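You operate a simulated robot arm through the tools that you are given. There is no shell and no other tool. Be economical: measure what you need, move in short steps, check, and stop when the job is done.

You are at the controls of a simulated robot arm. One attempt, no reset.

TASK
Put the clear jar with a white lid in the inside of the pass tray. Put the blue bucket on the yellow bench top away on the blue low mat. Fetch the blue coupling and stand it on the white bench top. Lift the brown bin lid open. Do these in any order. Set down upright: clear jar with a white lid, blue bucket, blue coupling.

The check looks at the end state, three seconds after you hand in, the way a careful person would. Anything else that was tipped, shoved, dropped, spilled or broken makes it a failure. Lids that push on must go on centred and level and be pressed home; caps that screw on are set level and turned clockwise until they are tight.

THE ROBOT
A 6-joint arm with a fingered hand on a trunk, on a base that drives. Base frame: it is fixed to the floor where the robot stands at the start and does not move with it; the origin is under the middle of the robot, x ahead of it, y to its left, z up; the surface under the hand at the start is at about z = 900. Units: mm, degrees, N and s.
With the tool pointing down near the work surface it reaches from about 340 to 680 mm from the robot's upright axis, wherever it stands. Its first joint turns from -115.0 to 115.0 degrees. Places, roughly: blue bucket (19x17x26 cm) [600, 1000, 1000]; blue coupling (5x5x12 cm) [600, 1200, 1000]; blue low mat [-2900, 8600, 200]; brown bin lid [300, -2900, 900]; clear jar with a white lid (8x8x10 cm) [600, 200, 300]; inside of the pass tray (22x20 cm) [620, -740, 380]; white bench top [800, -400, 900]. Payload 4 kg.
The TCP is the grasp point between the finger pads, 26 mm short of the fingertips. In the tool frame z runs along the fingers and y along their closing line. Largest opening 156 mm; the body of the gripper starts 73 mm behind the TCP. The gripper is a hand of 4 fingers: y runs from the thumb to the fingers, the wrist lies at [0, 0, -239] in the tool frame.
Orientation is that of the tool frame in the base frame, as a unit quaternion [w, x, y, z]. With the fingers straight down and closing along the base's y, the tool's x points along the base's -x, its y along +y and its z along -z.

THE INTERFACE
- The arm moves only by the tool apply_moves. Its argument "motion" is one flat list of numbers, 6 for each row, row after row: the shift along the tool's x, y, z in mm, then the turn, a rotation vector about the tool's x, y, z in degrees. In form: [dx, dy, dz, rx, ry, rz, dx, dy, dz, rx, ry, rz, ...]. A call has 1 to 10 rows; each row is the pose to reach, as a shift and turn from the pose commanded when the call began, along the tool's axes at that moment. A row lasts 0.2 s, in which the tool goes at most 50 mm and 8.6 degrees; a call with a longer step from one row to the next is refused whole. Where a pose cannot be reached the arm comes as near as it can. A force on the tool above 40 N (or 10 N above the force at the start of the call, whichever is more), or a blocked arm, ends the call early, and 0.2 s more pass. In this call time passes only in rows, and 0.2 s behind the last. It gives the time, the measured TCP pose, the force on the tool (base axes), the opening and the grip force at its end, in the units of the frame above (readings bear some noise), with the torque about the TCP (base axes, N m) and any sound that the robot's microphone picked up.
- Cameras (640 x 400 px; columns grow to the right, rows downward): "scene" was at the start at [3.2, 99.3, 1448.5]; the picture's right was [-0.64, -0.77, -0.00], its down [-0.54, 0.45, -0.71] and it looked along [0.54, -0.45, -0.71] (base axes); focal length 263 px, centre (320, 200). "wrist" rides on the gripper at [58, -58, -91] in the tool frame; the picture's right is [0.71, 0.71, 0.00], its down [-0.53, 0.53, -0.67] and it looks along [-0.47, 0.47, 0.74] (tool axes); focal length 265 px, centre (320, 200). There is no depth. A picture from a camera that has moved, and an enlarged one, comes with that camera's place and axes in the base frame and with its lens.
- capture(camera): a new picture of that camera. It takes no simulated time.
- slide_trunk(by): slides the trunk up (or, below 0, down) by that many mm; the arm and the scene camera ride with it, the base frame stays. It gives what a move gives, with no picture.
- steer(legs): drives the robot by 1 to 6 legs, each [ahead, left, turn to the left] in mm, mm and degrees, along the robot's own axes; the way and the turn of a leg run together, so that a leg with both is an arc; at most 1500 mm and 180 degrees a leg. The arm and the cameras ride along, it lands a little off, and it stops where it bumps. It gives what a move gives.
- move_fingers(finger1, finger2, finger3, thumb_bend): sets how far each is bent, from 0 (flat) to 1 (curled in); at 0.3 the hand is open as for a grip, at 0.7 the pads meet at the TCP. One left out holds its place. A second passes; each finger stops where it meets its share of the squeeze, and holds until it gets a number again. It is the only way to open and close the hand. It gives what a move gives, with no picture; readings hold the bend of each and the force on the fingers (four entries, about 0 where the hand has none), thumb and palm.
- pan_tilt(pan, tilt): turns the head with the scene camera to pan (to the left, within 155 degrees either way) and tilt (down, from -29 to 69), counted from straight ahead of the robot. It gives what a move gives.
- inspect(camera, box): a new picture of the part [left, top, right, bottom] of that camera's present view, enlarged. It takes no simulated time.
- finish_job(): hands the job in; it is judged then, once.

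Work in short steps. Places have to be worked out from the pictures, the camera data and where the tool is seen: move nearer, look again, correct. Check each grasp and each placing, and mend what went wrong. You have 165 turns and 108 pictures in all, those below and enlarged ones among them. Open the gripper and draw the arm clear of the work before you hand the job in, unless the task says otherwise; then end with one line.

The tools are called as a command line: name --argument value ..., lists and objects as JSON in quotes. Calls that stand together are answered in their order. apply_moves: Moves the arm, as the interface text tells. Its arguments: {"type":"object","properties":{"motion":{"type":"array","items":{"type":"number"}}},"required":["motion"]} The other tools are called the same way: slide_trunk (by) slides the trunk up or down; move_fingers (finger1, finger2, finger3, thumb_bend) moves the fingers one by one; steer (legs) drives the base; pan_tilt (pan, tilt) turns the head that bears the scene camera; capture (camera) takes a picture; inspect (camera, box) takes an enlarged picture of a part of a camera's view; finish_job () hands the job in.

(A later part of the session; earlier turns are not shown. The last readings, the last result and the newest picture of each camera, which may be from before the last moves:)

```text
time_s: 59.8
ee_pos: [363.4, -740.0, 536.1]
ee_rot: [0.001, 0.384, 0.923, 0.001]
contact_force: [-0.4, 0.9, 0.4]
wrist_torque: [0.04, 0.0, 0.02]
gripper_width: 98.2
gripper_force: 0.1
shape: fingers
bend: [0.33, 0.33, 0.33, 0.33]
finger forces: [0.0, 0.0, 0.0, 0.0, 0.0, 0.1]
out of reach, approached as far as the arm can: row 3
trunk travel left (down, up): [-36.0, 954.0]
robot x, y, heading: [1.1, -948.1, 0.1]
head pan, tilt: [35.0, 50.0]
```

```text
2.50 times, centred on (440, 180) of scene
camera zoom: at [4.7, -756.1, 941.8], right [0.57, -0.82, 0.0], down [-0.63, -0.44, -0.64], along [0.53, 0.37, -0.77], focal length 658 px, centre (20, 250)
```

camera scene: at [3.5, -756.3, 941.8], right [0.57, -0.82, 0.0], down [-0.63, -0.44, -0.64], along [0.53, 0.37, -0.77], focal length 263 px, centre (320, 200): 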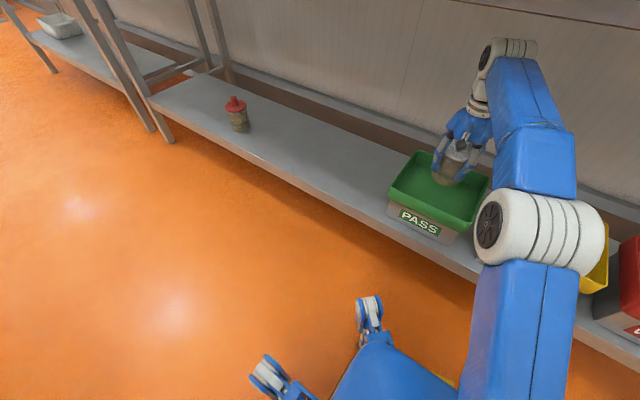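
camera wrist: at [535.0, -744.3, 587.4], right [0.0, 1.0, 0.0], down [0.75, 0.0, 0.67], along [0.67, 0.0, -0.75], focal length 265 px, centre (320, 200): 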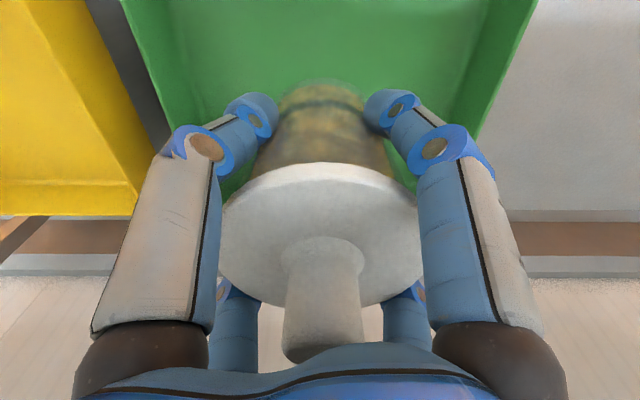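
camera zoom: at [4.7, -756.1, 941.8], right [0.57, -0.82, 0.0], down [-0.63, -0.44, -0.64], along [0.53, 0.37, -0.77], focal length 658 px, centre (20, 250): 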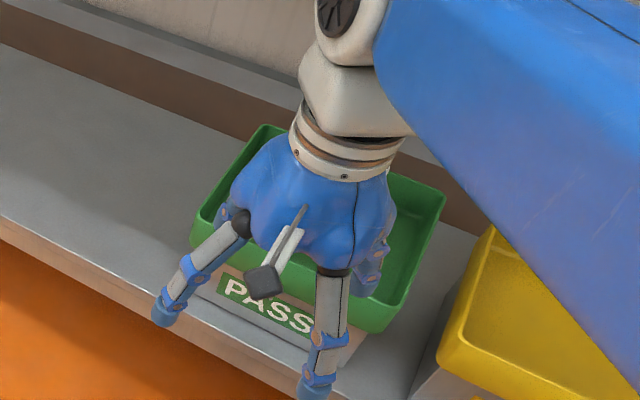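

Released. Raising the trunk for the bin job, then driving past the bench end and turning to face the shelf with the brown OAT bin; looking back at the tray on the way.

slide_trunk --by 400

steer --legs '[[0, -750, 0], [0, 0, -90]]'

slide_trunk --by 150

pan_tilt --pan 15 --tilt 20

capture --camera "scene"

pan_tilt --pan 120 --tilt 35

capture --camera "scene"

```text
time_s: 63.6
ee_pos: [362.5, -740.4, 937.5]
ee_rot: [0.0, 0.384, 0.924, 0.0]
contact_force: [-0.3, -0.4, 0.2]
wrist_torque: [0.03, 0.04, -0.01]
gripper_width: 98.0
gripper_force: 0.1
shape: fingers
bend: [0.33, 0.33, 0.33, 0.33]
finger forces: [0.1, 0.0, 0.0, 0.0, 0.0, 0.0]
trunk travel left (down, up): [-436.0, 554.0]
robot x, y, heading: [3.9, -951.8, -0.1]
head pan, tilt: [35.0, 50.0]
```

```text
time_s: 83.5
ee_pos: [207.9, -2062.5, 936.4]
ee_rot: [0.0, 0.925, 0.38, 0.001]
contact_force: [-0.4, 0.2, -0.1]
wrist_torque: [-0.05, -0.02, 0.0]
gripper_width: 98.1
gripper_force: 0.0
shape: fingers
bend: [0.33, 0.33, 0.33, 0.33]
finger forces: [0.0, 0.1, 0.0, 0.0, 0.1, 0.1]
trunk travel left (down, up): [-436.0, 554.0]
robot x, y, heading: [-1.1, -1697.8, -90.5]
head pan, tilt: [35.0, 50.0]
```

```text
time_s: 85.3
ee_pos: [207.8, -2061.9, 1087.8]
ee_rot: [0.0, 0.925, 0.379, -0.001]
contact_force: [-0.2, 0.8, -0.3]
wrist_torque: [-0.02, 0.0, 0.0]
gripper_width: 98.2
gripper_force: 0.1
shape: fingers
bend: [0.33, 0.33, 0.33, 0.33]
finger forces: [0.0, 0.0, 0.0, 0.0, 0.0, 0.1]
trunk travel left (down, up): [-586.0, 404.0]
robot x, y, heading: [-2.8, -1693.8, -90.1]
head pan, tilt: [35.0, 50.0]
```

```text
time_s: 86.2
ee_pos: [208.2, -2061.9, 1087.1]
ee_rot: [0.001, 0.925, 0.379, 0.0]
contact_force: [0.5, 0.2, 0.0]
wrist_torque: [-0.01, 0.02, 0.0]
gripper_width: 98.4
gripper_force: 0.0
shape: fingers
bend: [0.33, 0.33, 0.33, 0.33]
finger forces: [0.0, 0.0, 0.1, 0.0, 0.1, 0.0]
trunk travel left (down, up): [-586.0, 404.0]
robot x, y, heading: [-4.9, -1697.3, -90.5]
head pan, tilt: [15.0, 20.0]
```

```text
74 pictures are left
camera scene: at [175.0, -1727.4, 1537.3], right [-0.97, -0.25, 0.0], down [-0.09, 0.33, -0.94], along [0.24, -0.91, -0.34], focal length 263 px, centre (320, 200)
```

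scene: 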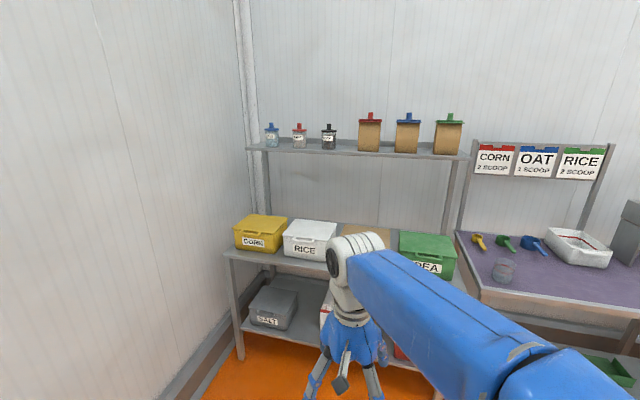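

```text
time_s: 88.0
ee_pos: [208.6, -2060.9, 1087.0]
ee_rot: [0.0, 0.925, 0.38, 0.0]
contact_force: [0.2, -0.5, -0.1]
wrist_torque: [-0.01, 0.0, -0.03]
gripper_width: 98.2
gripper_force: 0.0
shape: fingers
bend: [0.33, 0.33, 0.33, 0.33]
finger forces: [0.1, 0.0, 0.0, 0.0, 0.1, 0.1]
trunk travel left (down, up): [-586.0, 404.0]
robot x, y, heading: [1.6, -1692.2, -90.2]
head pan, tilt: [120.0, 35.0]
```

```text
73 pictures are left
camera scene: at [227.8, -1593.6, 1513.6], right [0.5, -0.87, 0.0], down [-0.5, -0.28, -0.82], along [0.71, 0.41, -0.57], focal length 263 px, centre (320, 200)
```

scene: 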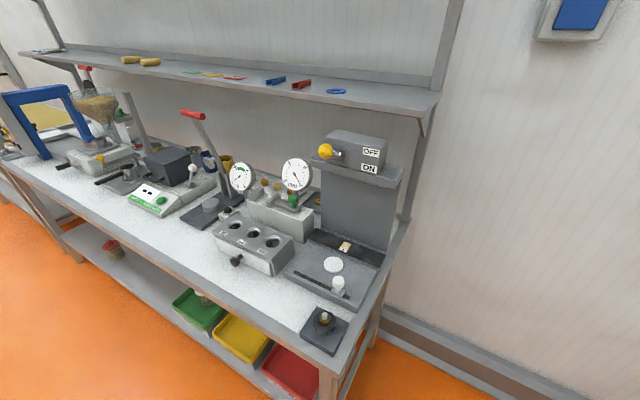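

The brown bin is hidden behind the wrist. Moving the hand to the robot's right to see it.

apply_moves --motion '[-34, -34, 0, 0, 0, 0, -68, -68, 0, 0, 0, 0, -102, -102, 0, 0, 0, 0, -136, -136, 0, 0, 0, 0, -170, -170, 0, 0, 0, 0, -204, -204, 0, 0, 0, 0, -238, -238, 0, 0, 0, 0, -272, -272, 0, 0, 0, 0]'

steer --legs '[[350, 0, 0]]'

pan_tilt --pan 10 --tilt 35

capture --camera "scene"

```text
time_s: 89.8
ee_pos: [-176.8, -2058.5, 1086.1]
ee_rot: [0.0, 0.925, 0.38, 0.001]
contact_force: [-0.2, -0.1, 0.3]
wrist_torque: [-0.01, -0.06, 0.01]
gripper_width: 98.6
gripper_force: 0.0
shape: fingers
bend: [0.33, 0.33, 0.33, 0.33]
finger forces: [0.1, 0.1, 0.0, 0.0, 0.1, 0.0]
trunk travel left (down, up): [-586.0, 404.0]
robot x, y, heading: [-1.5, -1698.8, -90.2]
head pan, tilt: [120.0, 35.0]
```

```text
time_s: 94.8
ee_pos: [-178.4, -2406.1, 1087.4]
ee_rot: [0.0, 0.926, 0.379, 0.001]
contact_force: [-0.8, -1.0, 0.3]
wrist_torque: [0.03, 0.0, 0.02]
gripper_width: 98.2
gripper_force: 0.1
shape: fingers
bend: [0.33, 0.33, 0.33, 0.33]
finger forces: [0.0, 0.0, 0.0, 0.0, 0.0, 0.1]
trunk travel left (down, up): [-586.0, 404.0]
robot x, y, heading: [0.3, -2048.3, -90.2]
head pan, tilt: [120.0, 35.0]
```

```text
time_s: 96.7
ee_pos: [-178.5, -2404.6, 1086.1]
ee_rot: [0.0, 0.926, 0.378, 0.0]
contact_force: [-1.1, -0.4, 0.9]
wrist_torque: [0.0, 0.04, -0.02]
gripper_width: 98.4
gripper_force: 0.1
shape: fingers
bend: [0.33, 0.33, 0.33, 0.33]
finger forces: [0.0, 0.0, 0.1, 0.0, 0.0, 0.0]
trunk travel left (down, up): [-586.0, 404.0]
robot x, y, heading: [-4.3, -2047.0, -90.3]
head pan, tilt: [10.0, 35.0]
```

```text
72 pictures are left
camera scene: at [164.1, -2072.8, 1513.5], right [-0.99, -0.17, 0.0], down [-0.1, 0.57, -0.82], along [0.14, -0.81, -0.57], focal length 263 px, centre (320, 200)
```

scene: 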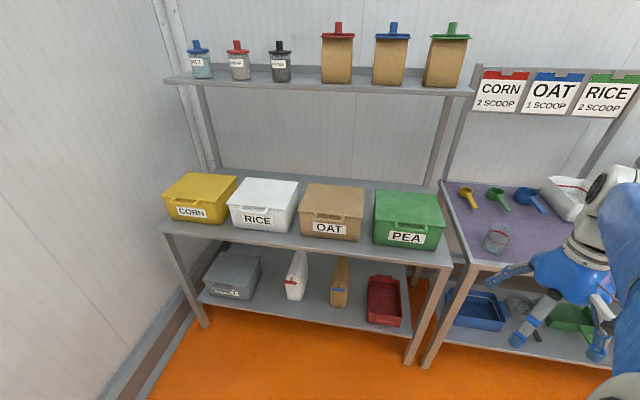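

inspect --camera "scene" --box '[260, 160, 400, 260]'

```text
4.00 times, centred on (330, 210) of scene
camera zoom: at [164.1, -2072.8, 1513.5], right [-0.99, -0.17, 0.0], down [-0.1, 0.57, -0.82], along [0.14, -0.81, -0.57], focal length 1053 px, centre (280, 160)
```

zoom: 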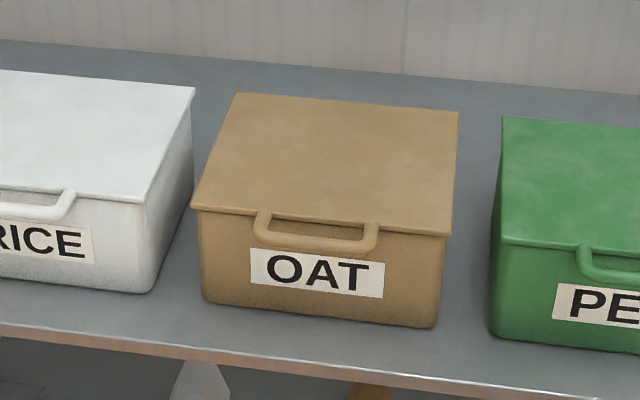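

The brown OAT lid has a loop handle at the front edge around (258, −2835, ~870) with the hinge at the back. I'll close the hand to a beak, approach horizontally under the handle and lift. First position the base and roll the hand square.

steer --legs '[[50, 200, 0]]'

apply_moves --motion '[4, 47, 0, 0, 0, -7.6, 8, 94, 0, 0, 0, -15.2, 12, 141, 0, 0, 0, -22.8, 16, 188, 0, 0, 0, -30.3, 20, 236, 0, 0, 0, -37.9, 25, 284, 0, 0, 0, -45.4]'

move_fingers --finger1 0.68 --finger2 0.68 --finger3 0.68 --thumb_bend 0.68

slide_trunk --by -100

apply_moves --motion '[-7, 0, 0, 0, -8.5, 0, -14, 0, 0, 0, -17, 0, -21, 0, 0, 0, -25.5, 0, -28, 0, 0, 0, -34, 0, -35, 0, 0, 0, -42.5, 0, -42, 0, 0, 0, -51, 0, -50, 0, 0, 0, -59.5, 0, -55, 0, 0, 0, -68, 0, -60, 0, 0, 0, -76.5, 0, -60, 0, 0, 0, -85, 0]'

capture --camera "scene"

```text
time_s: 99.9
ee_pos: [21.4, -2455.7, 1087.2]
ee_rot: [0.001, 0.925, 0.379, -0.001]
contact_force: [-0.8, 1.1, -0.7]
wrist_torque: [0.0, -0.02, -0.02]
gripper_width: 98.3
gripper_force: 0.0
shape: fingers
bend: [0.33, 0.33, 0.33, 0.33]
finger forces: [0.0, 0.1, 0.0, 0.0, 0.0, 0.0]
trunk travel left (down, up): [-586.0, 404.0]
robot x, y, heading: [203.4, -2096.6, -90.4]
head pan, tilt: [10.0, 35.0]
```

```text
time_s: 101.3
ee_pos: [239.8, -2643.9, 1086.8]
ee_rot: [0.0, 0.707, 0.707, 0.0]
contact_force: [-0.4, -1.1, -0.7]
wrist_torque: [0.02, -0.01, 0.04]
gripper_width: 98.3
gripper_force: 0.0
shape: fingers
bend: [0.33, 0.33, 0.33, 0.33]
finger forces: [0.0, 0.0, 0.0, 0.0, 0.0, 0.1]
trunk travel left (down, up): [-586.0, 404.0]
robot x, y, heading: [199.1, -2098.5, -90.3]
head pan, tilt: [10.0, 35.0]
```

```text
time_s: 102.3
ee_pos: [238.6, -2642.7, 1087.2]
ee_rot: [-0.001, 0.708, 0.707, 0.0]
contact_force: [0.1, -0.1, -0.6]
wrist_torque: [0.0, -0.02, -0.02]
gripper_width: 1.8
gripper_force: 0.1
shape: fingers
bend: [0.68, 0.68, 0.68, 0.68]
finger forces: [0.0, 0.0, 0.0, 0.0, 0.1, 0.0]
trunk travel left (down, up): [-586.0, 404.0]
robot x, y, heading: [199.2, -2100.2, -90.3]
head pan, tilt: [10.0, 35.0]
```

```text
time_s: 103.6
ee_pos: [239.1, -2643.2, 988.1]
ee_rot: [0.0, 0.708, 0.706, 0.0]
contact_force: [0.9, -0.1, -0.1]
wrist_torque: [0.02, 0.03, -0.01]
gripper_width: 1.9
gripper_force: 0.0
shape: fingers
bend: [0.68, 0.68, 0.68, 0.68]
finger forces: [0.0, 0.0, 0.0, 0.0, 0.1, 0.1]
trunk travel left (down, up): [-486.0, 504.0]
robot x, y, heading: [197.9, -2099.3, -90.4]
head pan, tilt: [10.0, 35.0]
```

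```text
time_s: 105.8
ee_pos: [244.3, -2701.0, 987.6]
ee_rot: [0.471, 0.543, 0.503, -0.479]
contact_force: [6.0, -0.9, 2.7]
wrist_torque: [0.11, 0.09, -0.42]
gripper_width: 1.5
gripper_force: 0.0
shape: fingers
bend: [0.68, 0.68, 0.68, 0.68]
finger forces: [0.1, 0.1, 0.0, 0.1, 0.1, 0.1]
out of reach, approached as far as the arm can: row 8, 9, 10
trunk travel left (down, up): [-486.0, 504.0]
robot x, y, heading: [203.6, -2099.2, -90.5]
head pan, tilt: [10.0, 35.0]
```

```text
70 pictures are left
camera scene: at [368.8, -2125.4, 1413.4], right [-0.99, -0.17, 0.0], down [-0.1, 0.57, -0.82], along [0.14, -0.81, -0.57], focal length 263 px, centre (320, 200)
```

scene: 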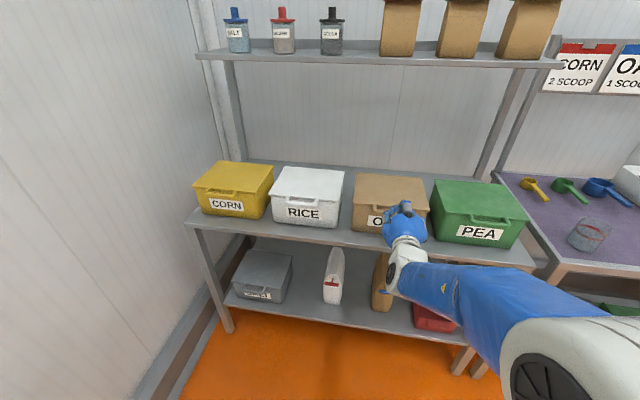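

Lid front edge estimated at y≈−2845, z≈908, centre x≈262; handle bar z≈890. I'll take a 25°-below-horizontal pitch and go to a stand-off in front and below the bar.

apply_moves --motion '[35, 4, 13, 0, 5, 0, 70, 9, 26, 0, 10, 0, 105, 14, 38, 0, 15, 0, 139, 18, 51, 0, 20, 0]'

capture --camera "wrist"

inspect --camera "scene" --box '[320, 150, 480, 270]'

```text
time_s: 106.8
ee_pos: [268.5, -2740.7, 846.3]
ee_rot: [0.378, 0.598, 0.596, -0.38]
contact_force: [-0.2, -0.4, 0.2]
wrist_torque: [0.02, 0.02, -0.03]
gripper_width: 1.6
gripper_force: 0.1
shape: fingers
bend: [0.68, 0.68, 0.68, 0.68]
finger forces: [0.0, 0.1, 0.1, 0.1, 0.0, 0.0]
trunk travel left (down, up): [-486.0, 504.0]
robot x, y, heading: [203.7, -2098.2, -90.3]
head pan, tilt: [10.0, 35.0]
```

```text
69 pictures are left
camera wrist: at [212.6, -2633.4, 832.5], right [0.71, 0.3, -0.64], down [0.53, 0.38, 0.76], along [0.47, -0.88, 0.11], focal length 265 px, centre (320, 200)
```

wrist: 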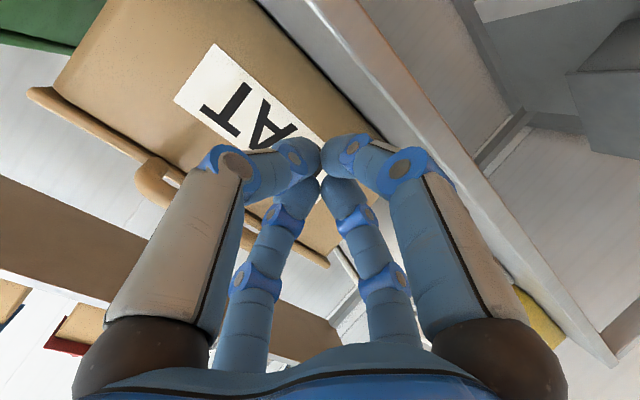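

```text
3.33 times, centred on (400, 210) of scene
camera zoom: at [367.2, -2126.2, 1413.5], right [-0.99, -0.17, 0.0], down [-0.1, 0.57, -0.82], along [0.14, -0.81, -0.57], focal length 877 px, centre (53, 167)
```

zoom: 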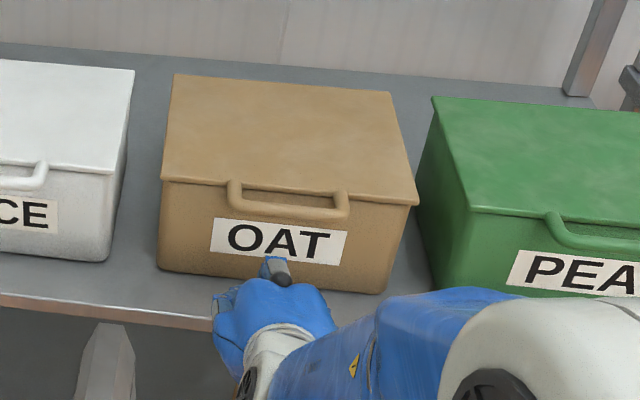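

The beak is in front of the label, below the bar. Advancing 70 mm and lifting about 60 mm.

apply_moves --motion '[-15, 0, 32, 0, 0, 0, -29, 0, 62, 0, 0, 0, -47, 0, 54, 0, 0, 0, -65, 0, 46, 0, 0, 0, -83, 0, 38, 0, 0, 0]'

inspect --camera "scene" --box '[320, 150, 480, 270]'

```text
time_s: 108.0
ee_pos: [270.2, -2808.6, 907.2]
ee_rot: [0.38, 0.597, 0.595, -0.381]
contact_force: [0.3, 0.5, -0.1]
wrist_torque: [-0.01, 0.02, 0.01]
gripper_width: 1.7
gripper_force: 0.1
shape: fingers
bend: [0.68, 0.68, 0.68, 0.68]
finger forces: [0.0, 0.0, 0.7, 0.0, 0.0, 0.0]
trunk travel left (down, up): [-486.0, 504.0]
robot x, y, heading: [201.5, -2097.6, -90.3]
head pan, tilt: [10.0, 35.0]
```

```text
3.33 times, centred on (400, 210) of scene
camera zoom: at [367.0, -2124.9, 1413.6], right [-0.99, -0.17, 0.0], down [-0.1, 0.57, -0.82], along [0.14, -0.81, -0.57], focal length 877 px, centre (53, 167)
```

zoom: 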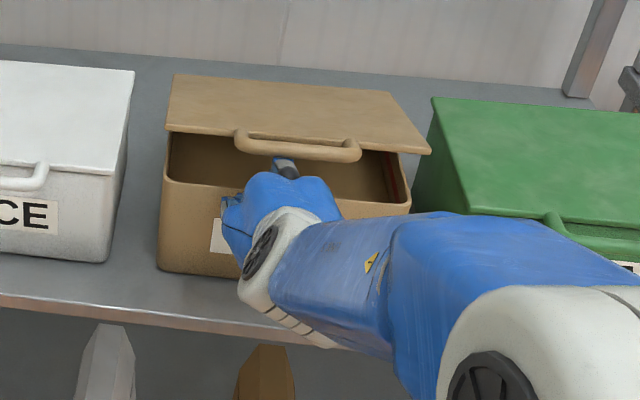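

The lid is riding up on the beak. Continuing along the hinge arc to about 70°.

apply_moves --motion '[-22, 0, 8, 0, 0, 0, -44, 0, 16, 0, 0, 0, -67, 0, 24, 0, 0, 0, -90, 0, 33, 0, 0, 0, -126, 0, 36, 0, 0, 0, -160, 0, 39, 0, 0, 0, -194, 0, 54, 0, 0, 0, -224, 0, 69, 0, 0, 0]'

capture --camera "scene"

```text
time_s: 108.5
ee_pos: [273.0, -2818.7, 920.2]
ee_rot: [0.375, 0.6, 0.6, -0.374]
contact_force: [-0.2, 32.8, 3.7]
wrist_torque: [0.67, 0.03, 0.06]
gripper_width: 0.4
gripper_force: 16.2
shape: fingers
bend: [0.66, 0.72, 0.68, 0.68]
finger forces: [22.7, 10.1, 0.1, 0.1, 0.1, 0.0]
trunk travel left (down, up): [-486.0, 504.0]
robot x, y, heading: [198.5, -2100.2, -90.0]
head pan, tilt: [10.0, 35.0]
stopped in row 2: the force on the tool passed its limit at 54 N (the readings are from after the stop); the commanded pose is now the measured one
```

```text
66 pictures are left
camera scene: at [366.9, -2119.7, 1413.9], right [-0.99, -0.17, 0.0], down [-0.1, 0.56, -0.82], along [0.14, -0.81, -0.57], focal length 263 px, centre (320, 200)
```

scene: 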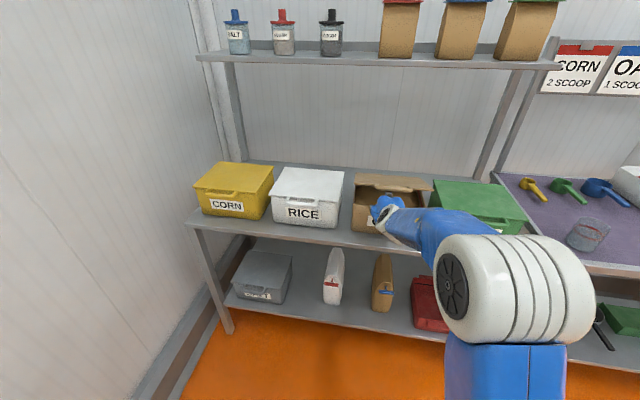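

A 54 N push came along +y: the fingers met the bin's front rim because I went forward too early. Backing off slightly and rising more before advancing.

apply_moves --motion '[2, 0, -5, 0, 0, 0, -14, 0, -12, 0, 0, 0, -30, 0, -18, 0, 0, 0, -66, 0, -13, 0, 0, 0, -97, 0, 6, 0, 0, 0]'

inspect --camera "scene" --box '[320, 130, 480, 250]'

```text
time_s: 109.7
ee_pos: [270.1, -2871.8, 1002.5]
ee_rot: [0.375, 0.598, 0.601, -0.376]
contact_force: [0.2, 0.4, -0.5]
wrist_torque: [0.03, 0.01, -0.03]
gripper_width: 1.2
gripper_force: 0.0
shape: fingers
bend: [0.68, 0.68, 0.68, 0.68]
finger forces: [0.0, 0.0, 0.0, 0.0, 0.1, 0.0]
trunk travel left (down, up): [-486.0, 504.0]
robot x, y, heading: [201.5, -2097.7, -90.4]
head pan, tilt: [10.0, 35.0]
```

```text
3.33 times, centred on (400, 190) of scene
camera zoom: at [367.0, -2126.0, 1413.5], right [-0.99, -0.17, 0.0], down [-0.1, 0.57, -0.82], along [0.14, -0.81, -0.57], focal length 877 px, centre (53, 233)
```

zoom: 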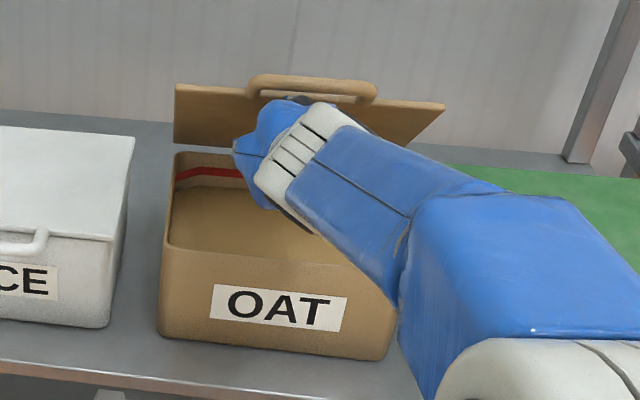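

Lid is at roughly 40° and the bin stays put. Continuing the arc toward vertical.

apply_moves --motion '[-42, 0, 11, 0, 0, 0, -77, 0, 28, 0, 0, 0, -110, 0, 51, 0, 0, 0, -138, 0, 77, 0, 0, 0, -156, 0, 102, 0, 0, 0]'

capture --camera "scene"

```text
time_s: 110.9
ee_pos: [271.8, -2982.6, 1078.6]
ee_rot: [0.374, 0.6, 0.601, -0.373]
contact_force: [0.2, 1.2, -0.1]
wrist_torque: [-0.05, 0.03, 0.02]
gripper_width: 1.1
gripper_force: 0.7
shape: fingers
bend: [0.68, 0.68, 0.68, 0.68]
finger forces: [0.0, 0.0, 1.1, 0.0, 0.0, 0.1]
out of reach, approached as far as the arm can: row 4, 5
trunk travel left (down, up): [-486.0, 504.0]
robot x, y, heading: [201.1, -2100.4, -90.2]
head pan, tilt: [10.0, 35.0]
```

```text
64 pictures are left
camera scene: at [367.3, -2128.6, 1413.4], right [-0.99, -0.17, 0.0], down [-0.1, 0.57, -0.82], along [0.14, -0.81, -0.58], focal length 263 px, centre (320, 200)
```

scene: 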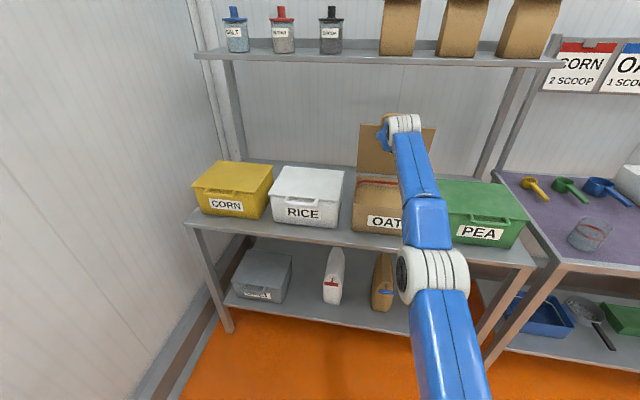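

Arm is at reach limit with lid near 75°. Driving the base forward 90 mm to push it past vertical.

steer --legs '[[90, 0, 0]]'

capture --camera "scene"

```text
time_s: 112.8
ee_pos: [270.8, -3063.9, 1091.5]
ee_rot: [0.377, 0.599, 0.598, -0.375]
contact_force: [-0.7, 34.8, 1.2]
wrist_torque: [0.26, 0.01, -0.14]
gripper_width: 0.1
gripper_force: 22.4
shape: fingers
bend: [0.67, 0.71, 0.71, 0.73]
finger forces: [0.1, 10.0, 11.4, 0.1, 22.7, 0.1]
trunk travel left (down, up): [-486.0, 504.0]
robot x, y, heading: [203.1, -2190.8, -90.5]
head pan, tilt: [10.0, 35.0]
stopped in leg 1: the force on the tool passed its limit at 62 N (the readings are from after the stop); the commanded pose is now the measured one
```

```text
63 pictures are left
camera scene: at [366.0, -2209.4, 1413.6], right [-0.99, -0.17, 0.0], down [-0.1, 0.56, -0.82], along [0.14, -0.81, -0.57], focal length 263 px, centre (320, 200)
```

scene: 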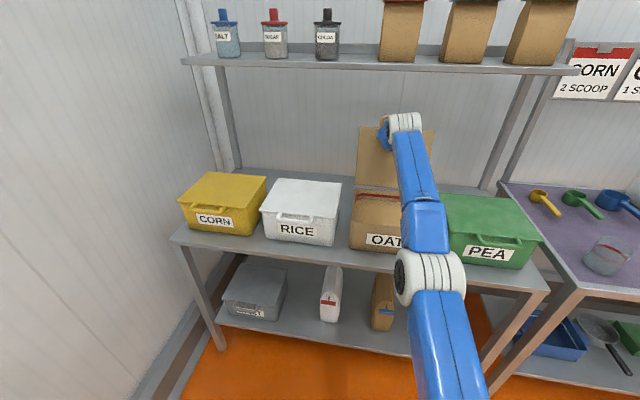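

The lid hit its stop. Backing the base off to see whether it stays open.

steer --legs '[[-250, 0, 0]]'

capture --camera "scene"

```text
time_s: 116.6
ee_pos: [270.4, -2822.2, 1083.2]
ee_rot: [0.376, 0.6, 0.598, -0.375]
contact_force: [1.2, -2.5, -7.6]
wrist_torque: [-0.54, -0.04, -0.04]
gripper_width: 1.6
gripper_force: 0.0
shape: fingers
bend: [0.68, 0.68, 0.68, 0.68]
finger forces: [0.1, 0.0, 0.0, 0.0, 0.0, 0.0]
trunk travel left (down, up): [-486.0, 504.0]
robot x, y, heading: [204.2, -1934.5, -90.8]
head pan, tilt: [10.0, 35.0]
```

```text
62 pictures are left
camera scene: at [368.5, -1965.6, 1413.3], right [-0.99, -0.16, 0.0], down [-0.09, 0.57, -0.82], along [0.13, -0.81, -0.57], focal length 263 px, centre (320, 200)
```

scene: 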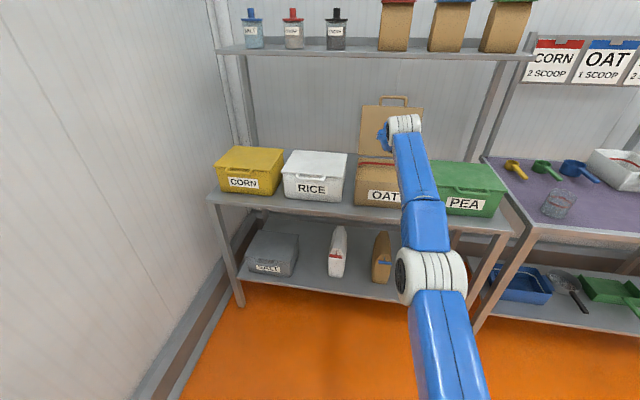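

The lid stays open past vertical. Now folding the arm back to a hand-down pose close in, then driving to the coupling.

apply_moves --motion '[18, 0, -39, 0, 0, 0, 37, 0, -79, 0, 0, 0, 55, 0, -118, 0, 0, 0]'

apply_moves --motion '[16.6, 0, -35.5, 0, 6.5, 0, 33.2, 0, -71, 0, 13, 0, 49.8, 0, -106.5, 0, 19.5, 0, 66.4, 0, -142, 0, 26, 0, 83, 0, -177.5, 0, 32.5, 0, 99.6, 0, -213, 0, 39, 0, 116.2, 0, -248.5, 0, 45.5, 0, 132.8, 0, -284, 0, 52, 0, 149.4, 0, -319.5, 0, 58.5, 0, 166, 0, -355, 0, 65, 0]'

steer --legs '[[-300, 0, 0], [0, -230, 0], [0, 0, 90]]'

```text
time_s: 117.4
ee_pos: [273.2, -2693.6, 1085.3]
ee_rot: [0.378, 0.6, 0.597, -0.376]
contact_force: [-1.2, 0.5, -4.9]
wrist_torque: [-0.47, -0.02, 0.0]
gripper_width: 1.6
gripper_force: 0.0
shape: fingers
bend: [0.68, 0.68, 0.68, 0.68]
finger forces: [0.1, 0.0, 0.0, 0.0, 0.0, 0.0]
out of reach, approached as far as the arm can: row 1
trunk travel left (down, up): [-486.0, 504.0]
robot x, y, heading: [200.2, -1939.0, -90.5]
head pan, tilt: [10.0, 35.0]
```

```text
time_s: 119.6
ee_pos: [272.6, -2295.7, 1090.0]
ee_rot: [-0.004, 0.707, 0.707, 0.007]
contact_force: [0.0, -0.3, -0.4]
wrist_torque: [-0.03, 0.01, 0.0]
gripper_width: 1.2
gripper_force: 0.0
shape: fingers
bend: [0.68, 0.68, 0.68, 0.68]
finger forces: [0.0, 0.0, 0.1, 0.0, 0.0, 0.0]
trunk travel left (down, up): [-486.0, 504.0]
robot x, y, heading: [202.3, -1936.3, -90.5]
head pan, tilt: [10.0, 35.0]
```

```text
time_s: 137.0
ee_pos: [334.9, -1566.3, 1089.1]
ee_rot: [-0.007, 0.003, 1.0, 0.002]
contact_force: [0.0, 0.4, -0.5]
wrist_torque: [-0.02, 0.02, -0.01]
gripper_width: 1.4
gripper_force: 0.0
shape: fingers
bend: [0.68, 0.68, 0.68, 0.68]
finger forces: [0.1, 0.0, 0.1, 0.1, 0.1, 0.0]
trunk travel left (down, up): [-486.0, 504.0]
robot x, y, heading: [-24.8, -1633.0, -1.0]
head pan, tilt: [10.0, 35.0]
```

Now strafing left up the aisle to stand near the yellow bench, short of the hose.

steer --legs '[[0, 1300, 1], [0, 1150, 0]]'

pan_tilt --pan 30 --tilt 35

capture --camera "scene"

pan_tilt --pan 115 --tilt 30

capture --camera "scene"

```text
time_s: 168.3
ee_pos: [338.4, 900.8, 1088.9]
ee_rot: [-0.009, -0.005, 1.0, 0.002]
contact_force: [-0.8, -0.1, -0.3]
wrist_torque: [-0.01, 0.02, 0.0]
gripper_width: 1.7
gripper_force: 0.1
shape: fingers
bend: [0.68, 0.68, 0.68, 0.68]
finger forces: [0.0, 0.1, 0.1, 0.0, 0.0, 0.0]
trunk travel left (down, up): [-486.0, 504.0]
robot x, y, heading: [-25.1, 824.8, 0.1]
head pan, tilt: [10.0, 35.0]
```

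```text
time_s: 169.1
ee_pos: [338.6, 900.3, 1088.0]
ee_rot: [-0.008, -0.005, 1.0, 0.002]
contact_force: [-0.8, 0.7, 0.6]
wrist_torque: [0.0, 0.03, 0.01]
gripper_width: 1.4
gripper_force: 0.1
shape: fingers
bend: [0.68, 0.68, 0.68, 0.68]
finger forces: [0.0, 0.0, 0.0, 0.1, 0.1, 0.1]
trunk travel left (down, up): [-486.0, 504.0]
robot x, y, heading: [-20.5, 825.6, 0.1]
head pan, tilt: [30.0, 35.0]
```

```text
61 pictures are left
camera scene: at [-4.8, 1020.9, 1413.6], right [0.5, -0.87, 0.0], down [-0.5, -0.29, -0.82], along [0.71, 0.41, -0.57], focal length 263 px, centre (320, 200)
```

scene: 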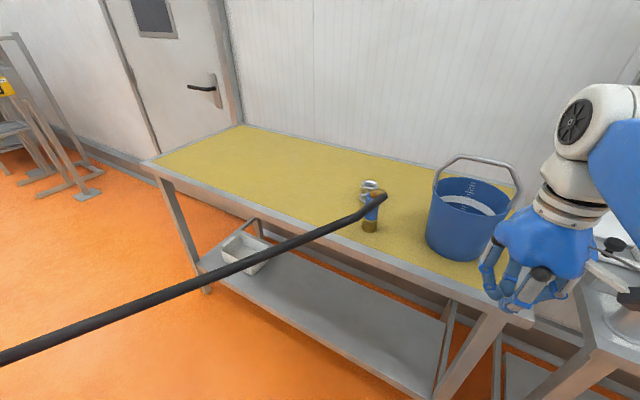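

```text
time_s: 170.7
ee_pos: [338.6, 899.5, 1090.2]
ee_rot: [-0.008, -0.005, 1.0, 0.001]
contact_force: [-0.7, -0.1, -0.6]
wrist_torque: [0.03, 0.01, -0.01]
gripper_width: 1.6
gripper_force: 0.0
shape: fingers
bend: [0.68, 0.68, 0.68, 0.68]
finger forces: [0.1, 0.1, 0.1, 0.0, 0.0, 0.1]
trunk travel left (down, up): [-486.0, 504.0]
robot x, y, heading: [-21.1, 822.5, 0.2]
head pan, tilt: [115.0, 30.0]
```

```text
60 pictures are left
camera scene: at [-119.3, 1058.7, 1421.3], right [0.91, 0.42, 0.0], down [0.21, -0.45, -0.87], along [-0.37, 0.78, -0.5], focal length 263 px, centre (320, 200)
```

scene: 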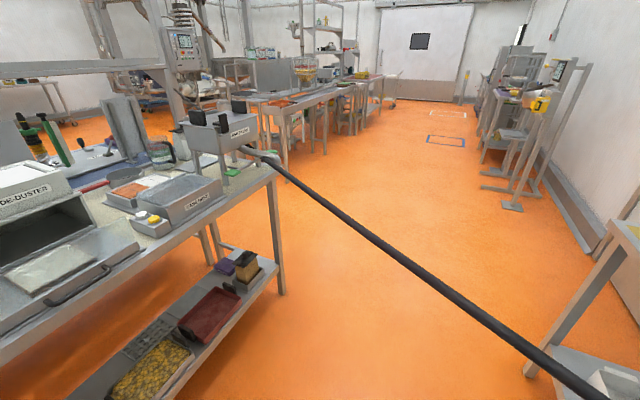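

The hose leaves a pipe near (−780, 1890, 1040). I'd like to park the coupling on the near end of the left bench to clear the aisle for the bucket; inspecting for a free spot.

inspect --camera "scene" --box '[90, 80, 330, 230]'

pan_tilt --pan 40 --tilt 35

inspect --camera "scene" --box '[360, 150, 560, 275]'

```text
2.67 times, centred on (210, 155) of scene
camera zoom: at [-119.3, 1058.7, 1421.3], right [0.91, 0.42, 0.0], down [0.21, -0.45, -0.87], along [-0.37, 0.78, -0.5], focal length 702 px, centre (613, 320)
```

zoom: 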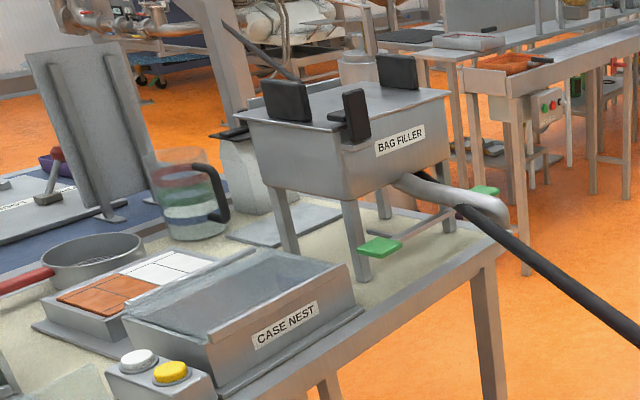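

```text
time_s: 172.2
ee_pos: [337.6, 899.9, 1090.2]
ee_rot: [-0.008, -0.005, 1.0, 0.002]
contact_force: [-0.4, 0.1, -0.3]
wrist_torque: [0.01, -0.01, 0.01]
gripper_width: 1.4
gripper_force: 0.0
shape: fingers
bend: [0.68, 0.68, 0.68, 0.68]
finger forces: [0.0, 0.0, 0.0, 0.1, 0.0, 0.0]
trunk travel left (down, up): [-486.0, 504.0]
robot x, y, heading: [-23.8, 824.3, -0.1]
head pan, tilt: [40.0, 35.0]
```

```text
3.20 times, centred on (460, 212) of scene
camera zoom: at [-13.8, 1033.6, 1413.6], right [0.64, -0.76, 0.0], down [-0.44, -0.37, -0.82], along [0.63, 0.53, -0.57], focal length 842 px, centre (-128, 160)
```

zoom: 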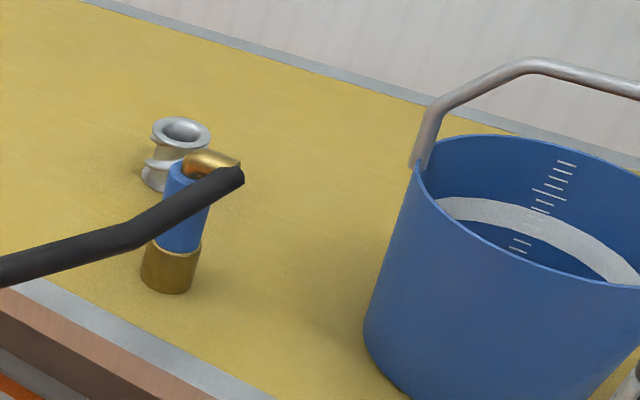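

Placing on the left bench looks too tight, but floor beside it near x≈−720 would clear the aisle. First grasp the coupling (about (585, 1195), base z 900): strafe a bit closer, open the hand, and bring it over with the fingers diagonal to the hose.

steer --legs '[[0, 105, 0]]'

move_fingers --finger1 0.3 --finger2 0.3 --finger3 0.3 --thumb_bend 0.3

apply_moves --motion '[-12, 38, -4, 0, 0, -4, -24, 76, -8, 0, 0, -8, -36, 114, -12, 0, 0, -12, -48, 152, -16, 0, 0, -15, -62, 190, -20, 0, 0, -18, -108, 190, -20, 0, 0, -18, -154, 190, -20, 0, 0, -18, -200, 190, -20, 0, 0, -18, -244, 190, -20, 0, 0, -18]'

capture --camera "wrist"

capture --camera "scene"

```text
time_s: 174.2
ee_pos: [338.9, 1005.9, 1089.4]
ee_rot: [-0.008, -0.005, 1.0, 0.002]
contact_force: [0.2, 0.0, -0.7]
wrist_torque: [-0.03, 0.0, 0.05]
gripper_width: 1.5
gripper_force: 0.1
shape: fingers
bend: [0.68, 0.68, 0.68, 0.68]
finger forces: [0.0, 0.0, 0.1, 0.0, 0.0, 0.0]
trunk travel left (down, up): [-486.0, 504.0]
robot x, y, heading: [-21.0, 931.7, 0.1]
head pan, tilt: [40.0, 35.0]
```

```text
time_s: 175.2
ee_pos: [337.8, 1004.9, 1089.5]
ee_rot: [-0.007, -0.005, 1.0, 0.002]
contact_force: [-0.1, 0.1, 1.1]
wrist_torque: [-0.01, 0.0, -0.01]
gripper_width: 105.7
gripper_force: 0.1
shape: fingers
bend: [0.3, 0.3, 0.3, 0.3]
finger forces: [0.0, 0.1, 0.0, 0.0, 0.0, 0.0]
trunk travel left (down, up): [-486.0, 504.0]
robot x, y, heading: [-25.5, 938.4, 0.1]
head pan, tilt: [40.0, 35.0]
```

```text
time_s: 177.2
ee_pos: [515.5, 1177.7, 1073.5]
ee_rot: [-0.005, -0.162, 0.987, 0.002]
contact_force: [0.5, -0.3, 0.4]
wrist_torque: [0.03, -0.03, 0.01]
gripper_width: 106.1
gripper_force: 0.0
shape: fingers
bend: [0.3, 0.3, 0.3, 0.3]
finger forces: [0.0, 0.0, 0.1, 0.2, 0.0, 0.0]
out of reach, approached as far as the arm can: row 7, 8, 9
trunk travel left (down, up): [-486.0, 504.0]
robot x, y, heading: [-24.6, 932.8, 0.2]
head pan, tilt: [40.0, 35.0]
```

```text
57 pictures are left
camera wrist: at [481.3, 1104.5, 1165.5], right [-0.9, 0.44, 0.01], down [0.34, 0.66, 0.67], along [0.29, 0.6, -0.75], focal length 265 px, centre (320, 200)
```

wrist: 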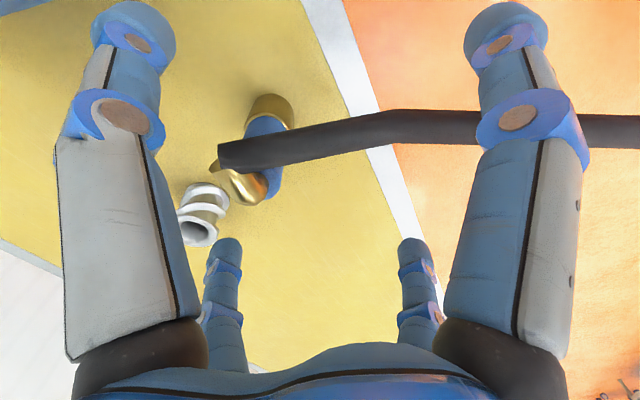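

```text
56 pictures are left
camera scene: at [-16.2, 1141.2, 1413.7], right [0.64, -0.76, 0.0], down [-0.44, -0.37, -0.82], along [0.63, 0.53, -0.57], focal length 263 px, centre (320, 200)
```

scene: 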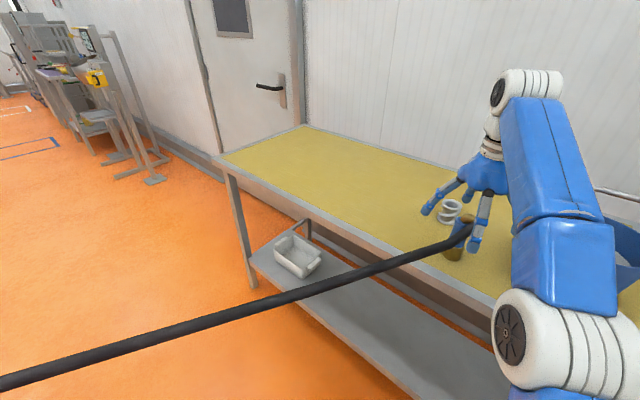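

The hose passes about 20 mm to one side of the coupling axis, so I'll turn the hand a further 25° to let it pass between fingers, and raise the trunk 100 for better reach.

slide_trunk --by 100

apply_moves --motion '[0, 0, 10, 0, 0, -8.3, 0, 0, 20, 0, 0, -16.6, 0, 0, 30, 0, 0, -25]'

```text
time_s: 178.5
ee_pos: [516.8, 1177.9, 1172.7]
ee_rot: [-0.007, -0.162, 0.987, 0.003]
contact_force: [-0.3, 0.0, 0.0]
wrist_torque: [0.05, 0.0, 0.0]
gripper_width: 105.9
gripper_force: 0.0
shape: fingers
bend: [0.3, 0.3, 0.3, 0.3]
finger forces: [0.0, 0.0, 0.0, 0.1, 0.0, 0.0]
trunk travel left (down, up): [-586.0, 404.0]
robot x, y, heading: [-22.1, 931.9, 0.2]
head pan, tilt: [40.0, 35.0]
```

```text
time_s: 179.3
ee_pos: [517.6, 1177.6, 1144.6]
ee_rot: [-0.005, -0.373, 0.928, 0.005]
contact_force: [-0.9, 0.1, 0.8]
wrist_torque: [-0.03, 0.0, 0.02]
gripper_width: 106.5
gripper_force: 0.1
shape: fingers
bend: [0.3, 0.3, 0.3, 0.3]
finger forces: [0.1, 0.0, 0.1, 0.0, 0.0, 0.0]
trunk travel left (down, up): [-586.0, 404.0]
robot x, y, heading: [-23.8, 933.9, 0.1]
head pan, tilt: [40.0, 35.0]
```

Moving over the coupling at safe height and checking with the wrist camera.

apply_moves --motion '[-24, -19, 15, 0, 0, 0, -47, -38, 30, 0, 0, 0, -47, -38, 60, 0, 0, 0, -47, -38, 80, 0, 0, 0]'

capture --camera "wrist"

```text
time_s: 180.3
ee_pos: [573.6, 1181.4, 1065.3]
ee_rot: [-0.003, -0.372, 0.928, 0.004]
contact_force: [-0.7, -1.1, 0.6]
wrist_torque: [0.01, -0.05, -0.03]
gripper_width: 106.4
gripper_force: 0.1
shape: fingers
bend: [0.3, 0.3, 0.3, 0.3]
finger forces: [0.0, 0.0, 0.0, 0.0, 0.0, 0.0]
out of reach, approached as far as the arm can: row 2
trunk travel left (down, up): [-586.0, 404.0]
robot x, y, heading: [-23.4, 936.2, 0.1]
head pan, tilt: [40.0, 35.0]
```

```text
55 pictures are left
camera wrist: at [573.5, 1100.3, 1155.3], right [-1.0, 0.02, 0.01], down [0.02, 0.74, 0.67], along [0.01, 0.67, -0.74], focal length 265 px, centre (320, 200)
```

wrist: 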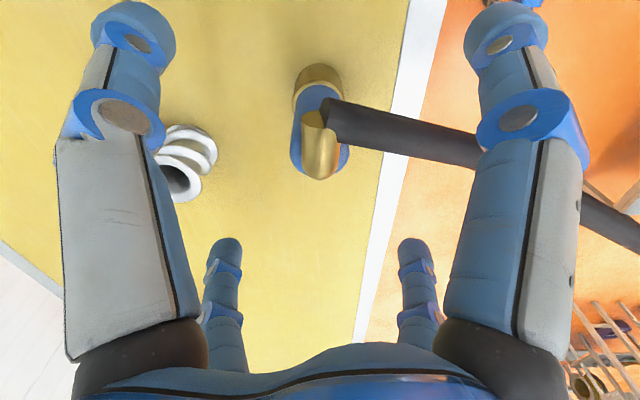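

The coupling is well centred under the hand and the hose runs between two fingers. Rotating back 8° and descending to z≈965.

apply_moves --motion '[0, 0, 10, 0, 0, 8, 0, 0, 35, 0, 0, 8, 0, 0, 60, 0, 0, 8, 0, 0, 80, 0, 0, 8, 0, 0, 100, 0, 0, 8]'

capture --camera "wrist"

inspect --camera "scene" --box '[400, 140, 600, 265]'

```text
time_s: 181.5
ee_pos: [574.2, 1183.6, 961.7]
ee_rot: [-0.006, -0.306, 0.952, 0.004]
contact_force: [-0.4, 0.4, 0.3]
wrist_torque: [0.0, 0.01, 0.02]
gripper_width: 106.5
gripper_force: 0.0
shape: fingers
bend: [0.3, 0.3, 0.3, 0.3]
finger forces: [0.0, 0.0, 0.0, 0.1, 0.1, 0.0]
trunk travel left (down, up): [-586.0, 404.0]
robot x, y, heading: [-24.5, 932.7, 0.2]
head pan, tilt: [40.0, 35.0]
```

```text
54 pictures are left
camera wrist: at [562.9, 1103.6, 1053.1], right [-0.99, 0.16, 0.01], down [0.13, 0.73, 0.67], along [0.1, 0.66, -0.74], focal length 265 px, centre (320, 200)
```

wrist: 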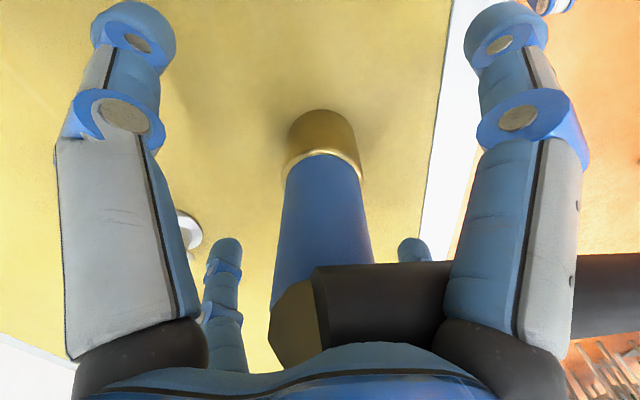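

```text
3.20 times, centred on (500, 202) of scene
camera zoom: at [-14.5, 1141.7, 1513.6], right [0.64, -0.76, 0.0], down [-0.44, -0.37, -0.82], along [0.63, 0.53, -0.57], focal length 842 px, centre (-256, 192)
```

zoom: 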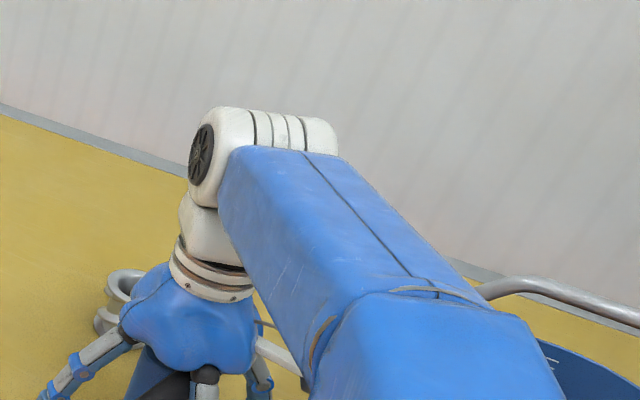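

No contact; the coupling is centred and the hose passes between fingers. Closing the hand.

move_fingers --finger1 0.68 --finger2 0.68 --finger3 0.68 --thumb_bend 0.68

apply_moves --motion '[0, 0, -15, 0, 0, 0, 0, 0, -40, 0, 0, 0]'

capture --camera "wrist"

```text
time_s: 182.5
ee_pos: [575.2, 1183.9, 962.1]
ee_rot: [-0.005, -0.305, 0.952, 0.004]
contact_force: [-1.5, -0.8, -0.1]
wrist_torque: [-0.03, -0.01, 0.0]
gripper_width: 19.8
gripper_force: 15.0
shape: fingers
bend: [0.61, 0.59, 0.6, 0.63]
finger forces: [6.1, 7.9, 6.7, 0.0, 8.4, 0.1]
trunk travel left (down, up): [-586.0, 404.0]
robot x, y, heading: [-18.9, 933.4, 0.1]
head pan, tilt: [40.0, 35.0]
```

```text
time_s: 183.1
ee_pos: [575.6, 1184.6, 1002.8]
ee_rot: [-0.007, -0.306, 0.952, 0.003]
contact_force: [-0.1, 0.3, -2.3]
wrist_torque: [0.0, 0.0, 0.0]
gripper_width: 20.1
gripper_force: 14.4
shape: fingers
bend: [0.61, 0.59, 0.6, 0.63]
finger forces: [6.2, 7.8, 6.8, 0.1, 8.3, 0.0]
trunk travel left (down, up): [-586.0, 404.0]
robot x, y, heading: [-23.7, 934.1, 0.0]
head pan, tilt: [40.0, 35.0]
```

```text
52 pictures are left
camera wrist: at [564.1, 1103.9, 1093.9], right [-0.99, 0.16, 0.01], down [0.13, 0.73, 0.67], along [0.1, 0.66, -0.74], focal length 265 px, centre (320, 200)
```

wrist: 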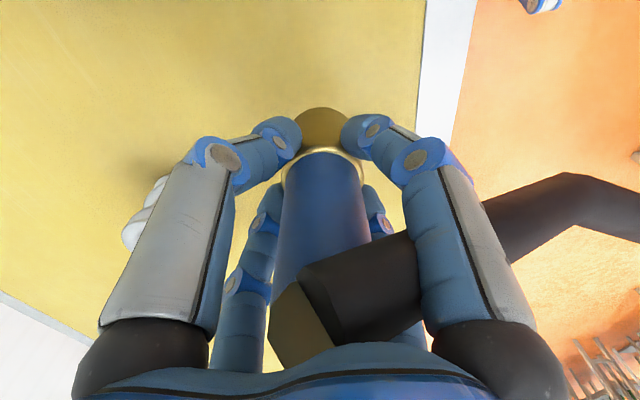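

The coupling lifts freely (≈2 N). I'll draw it in to x≈360 and test how the hose behaves.

apply_moves --motion '[44, 11, -6, 0, 0, 0, 89, 22, -12, 0, 0, 0, 134, 34, -18, 0, 0, 0, 179, 45, -24, 0, 0, 0, 224, 57, -30, 0, 0, 0]'

steer --legs '[[0, -300, 0]]'

pan_tilt --pan 75 --tilt 30

capture --camera "scene"

```text
time_s: 184.3
ee_pos: [358.9, 1098.0, 1035.4]
ee_rot: [-0.005, -0.306, 0.952, 0.005]
contact_force: [-1.6, -0.9, -2.3]
wrist_torque: [0.01, -0.06, 0.0]
gripper_width: 19.7
gripper_force: 14.5
shape: fingers
bend: [0.61, 0.59, 0.6, 0.63]
finger forces: [6.2, 7.9, 6.9, 0.0, 8.4, 0.0]
trunk travel left (down, up): [-586.0, 404.0]
robot x, y, heading: [-24.5, 935.0, 0.3]
head pan, tilt: [40.0, 35.0]
```

```text
time_s: 188.7
ee_pos: [362.3, 799.2, 1035.6]
ee_rot: [-0.005, -0.307, 0.952, 0.003]
contact_force: [0.3, -1.2, -2.3]
wrist_torque: [0.02, 0.0, -0.05]
gripper_width: 19.7
gripper_force: 14.4
shape: fingers
bend: [0.61, 0.59, 0.6, 0.63]
finger forces: [6.0, 7.7, 7.0, 0.0, 8.1, 0.1]
trunk travel left (down, up): [-586.0, 404.0]
robot x, y, heading: [-23.4, 630.5, 0.3]
head pan, tilt: [40.0, 35.0]
```

```text
time_s: 189.7
ee_pos: [362.0, 799.3, 1034.9]
ee_rot: [-0.006, -0.307, 0.952, 0.004]
contact_force: [0.4, -0.9, -2.8]
wrist_torque: [-0.04, -0.02, -0.02]
gripper_width: 19.8
gripper_force: 14.4
shape: fingers
bend: [0.61, 0.59, 0.6, 0.63]
finger forces: [6.1, 7.8, 6.9, 0.0, 8.2, 0.0]
trunk travel left (down, up): [-586.0, 404.0]
robot x, y, heading: [-24.4, 629.3, 0.2]
head pan, tilt: [75.0, 30.0]
```

```text
51 pictures are left
camera scene: at [-57.1, 870.3, 1521.3], right [0.97, -0.26, 0.0], down [-0.13, -0.48, -0.87], along [0.22, 0.84, -0.5], focal length 263 px, centre (320, 200)
```

scene: 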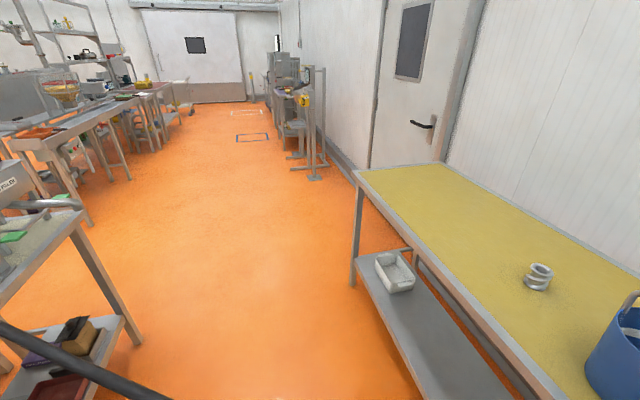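

The hose evidently doesn't come from that pipe. Looking left to find its real origin.

pan_tilt --pan 120 --tilt 30

capture --camera "scene"

```text
time_s: 190.9
ee_pos: [362.3, 799.5, 1034.1]
ee_rot: [-0.006, -0.307, 0.952, 0.004]
contact_force: [-0.1, -0.9, -3.7]
wrist_torque: [0.01, 0.02, 0.03]
gripper_width: 19.9
gripper_force: 14.3
shape: fingers
bend: [0.61, 0.59, 0.6, 0.63]
finger forces: [6.1, 7.8, 7.0, 0.0, 8.2, 0.0]
trunk travel left (down, up): [-586.0, 404.0]
robot x, y, heading: [-20.9, 631.7, 0.1]
head pan, tilt: [120.0, 30.0]
```

```text
50 pictures are left
camera scene: at [-125.8, 860.9, 1521.3], right [0.86, 0.5, 0.0], down [0.25, -0.43, -0.87], along [-0.44, 0.75, -0.5], focal length 263 px, centre (320, 200)
```

scene: 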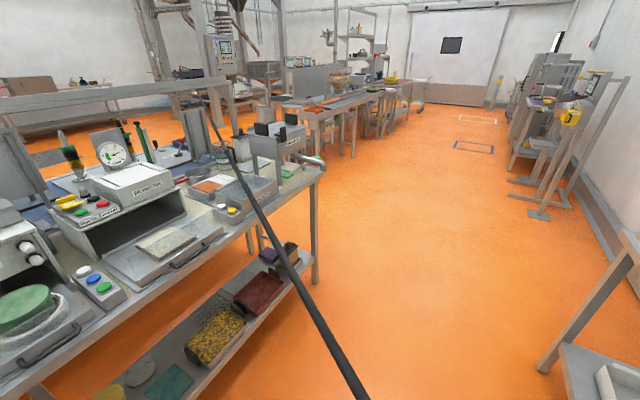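

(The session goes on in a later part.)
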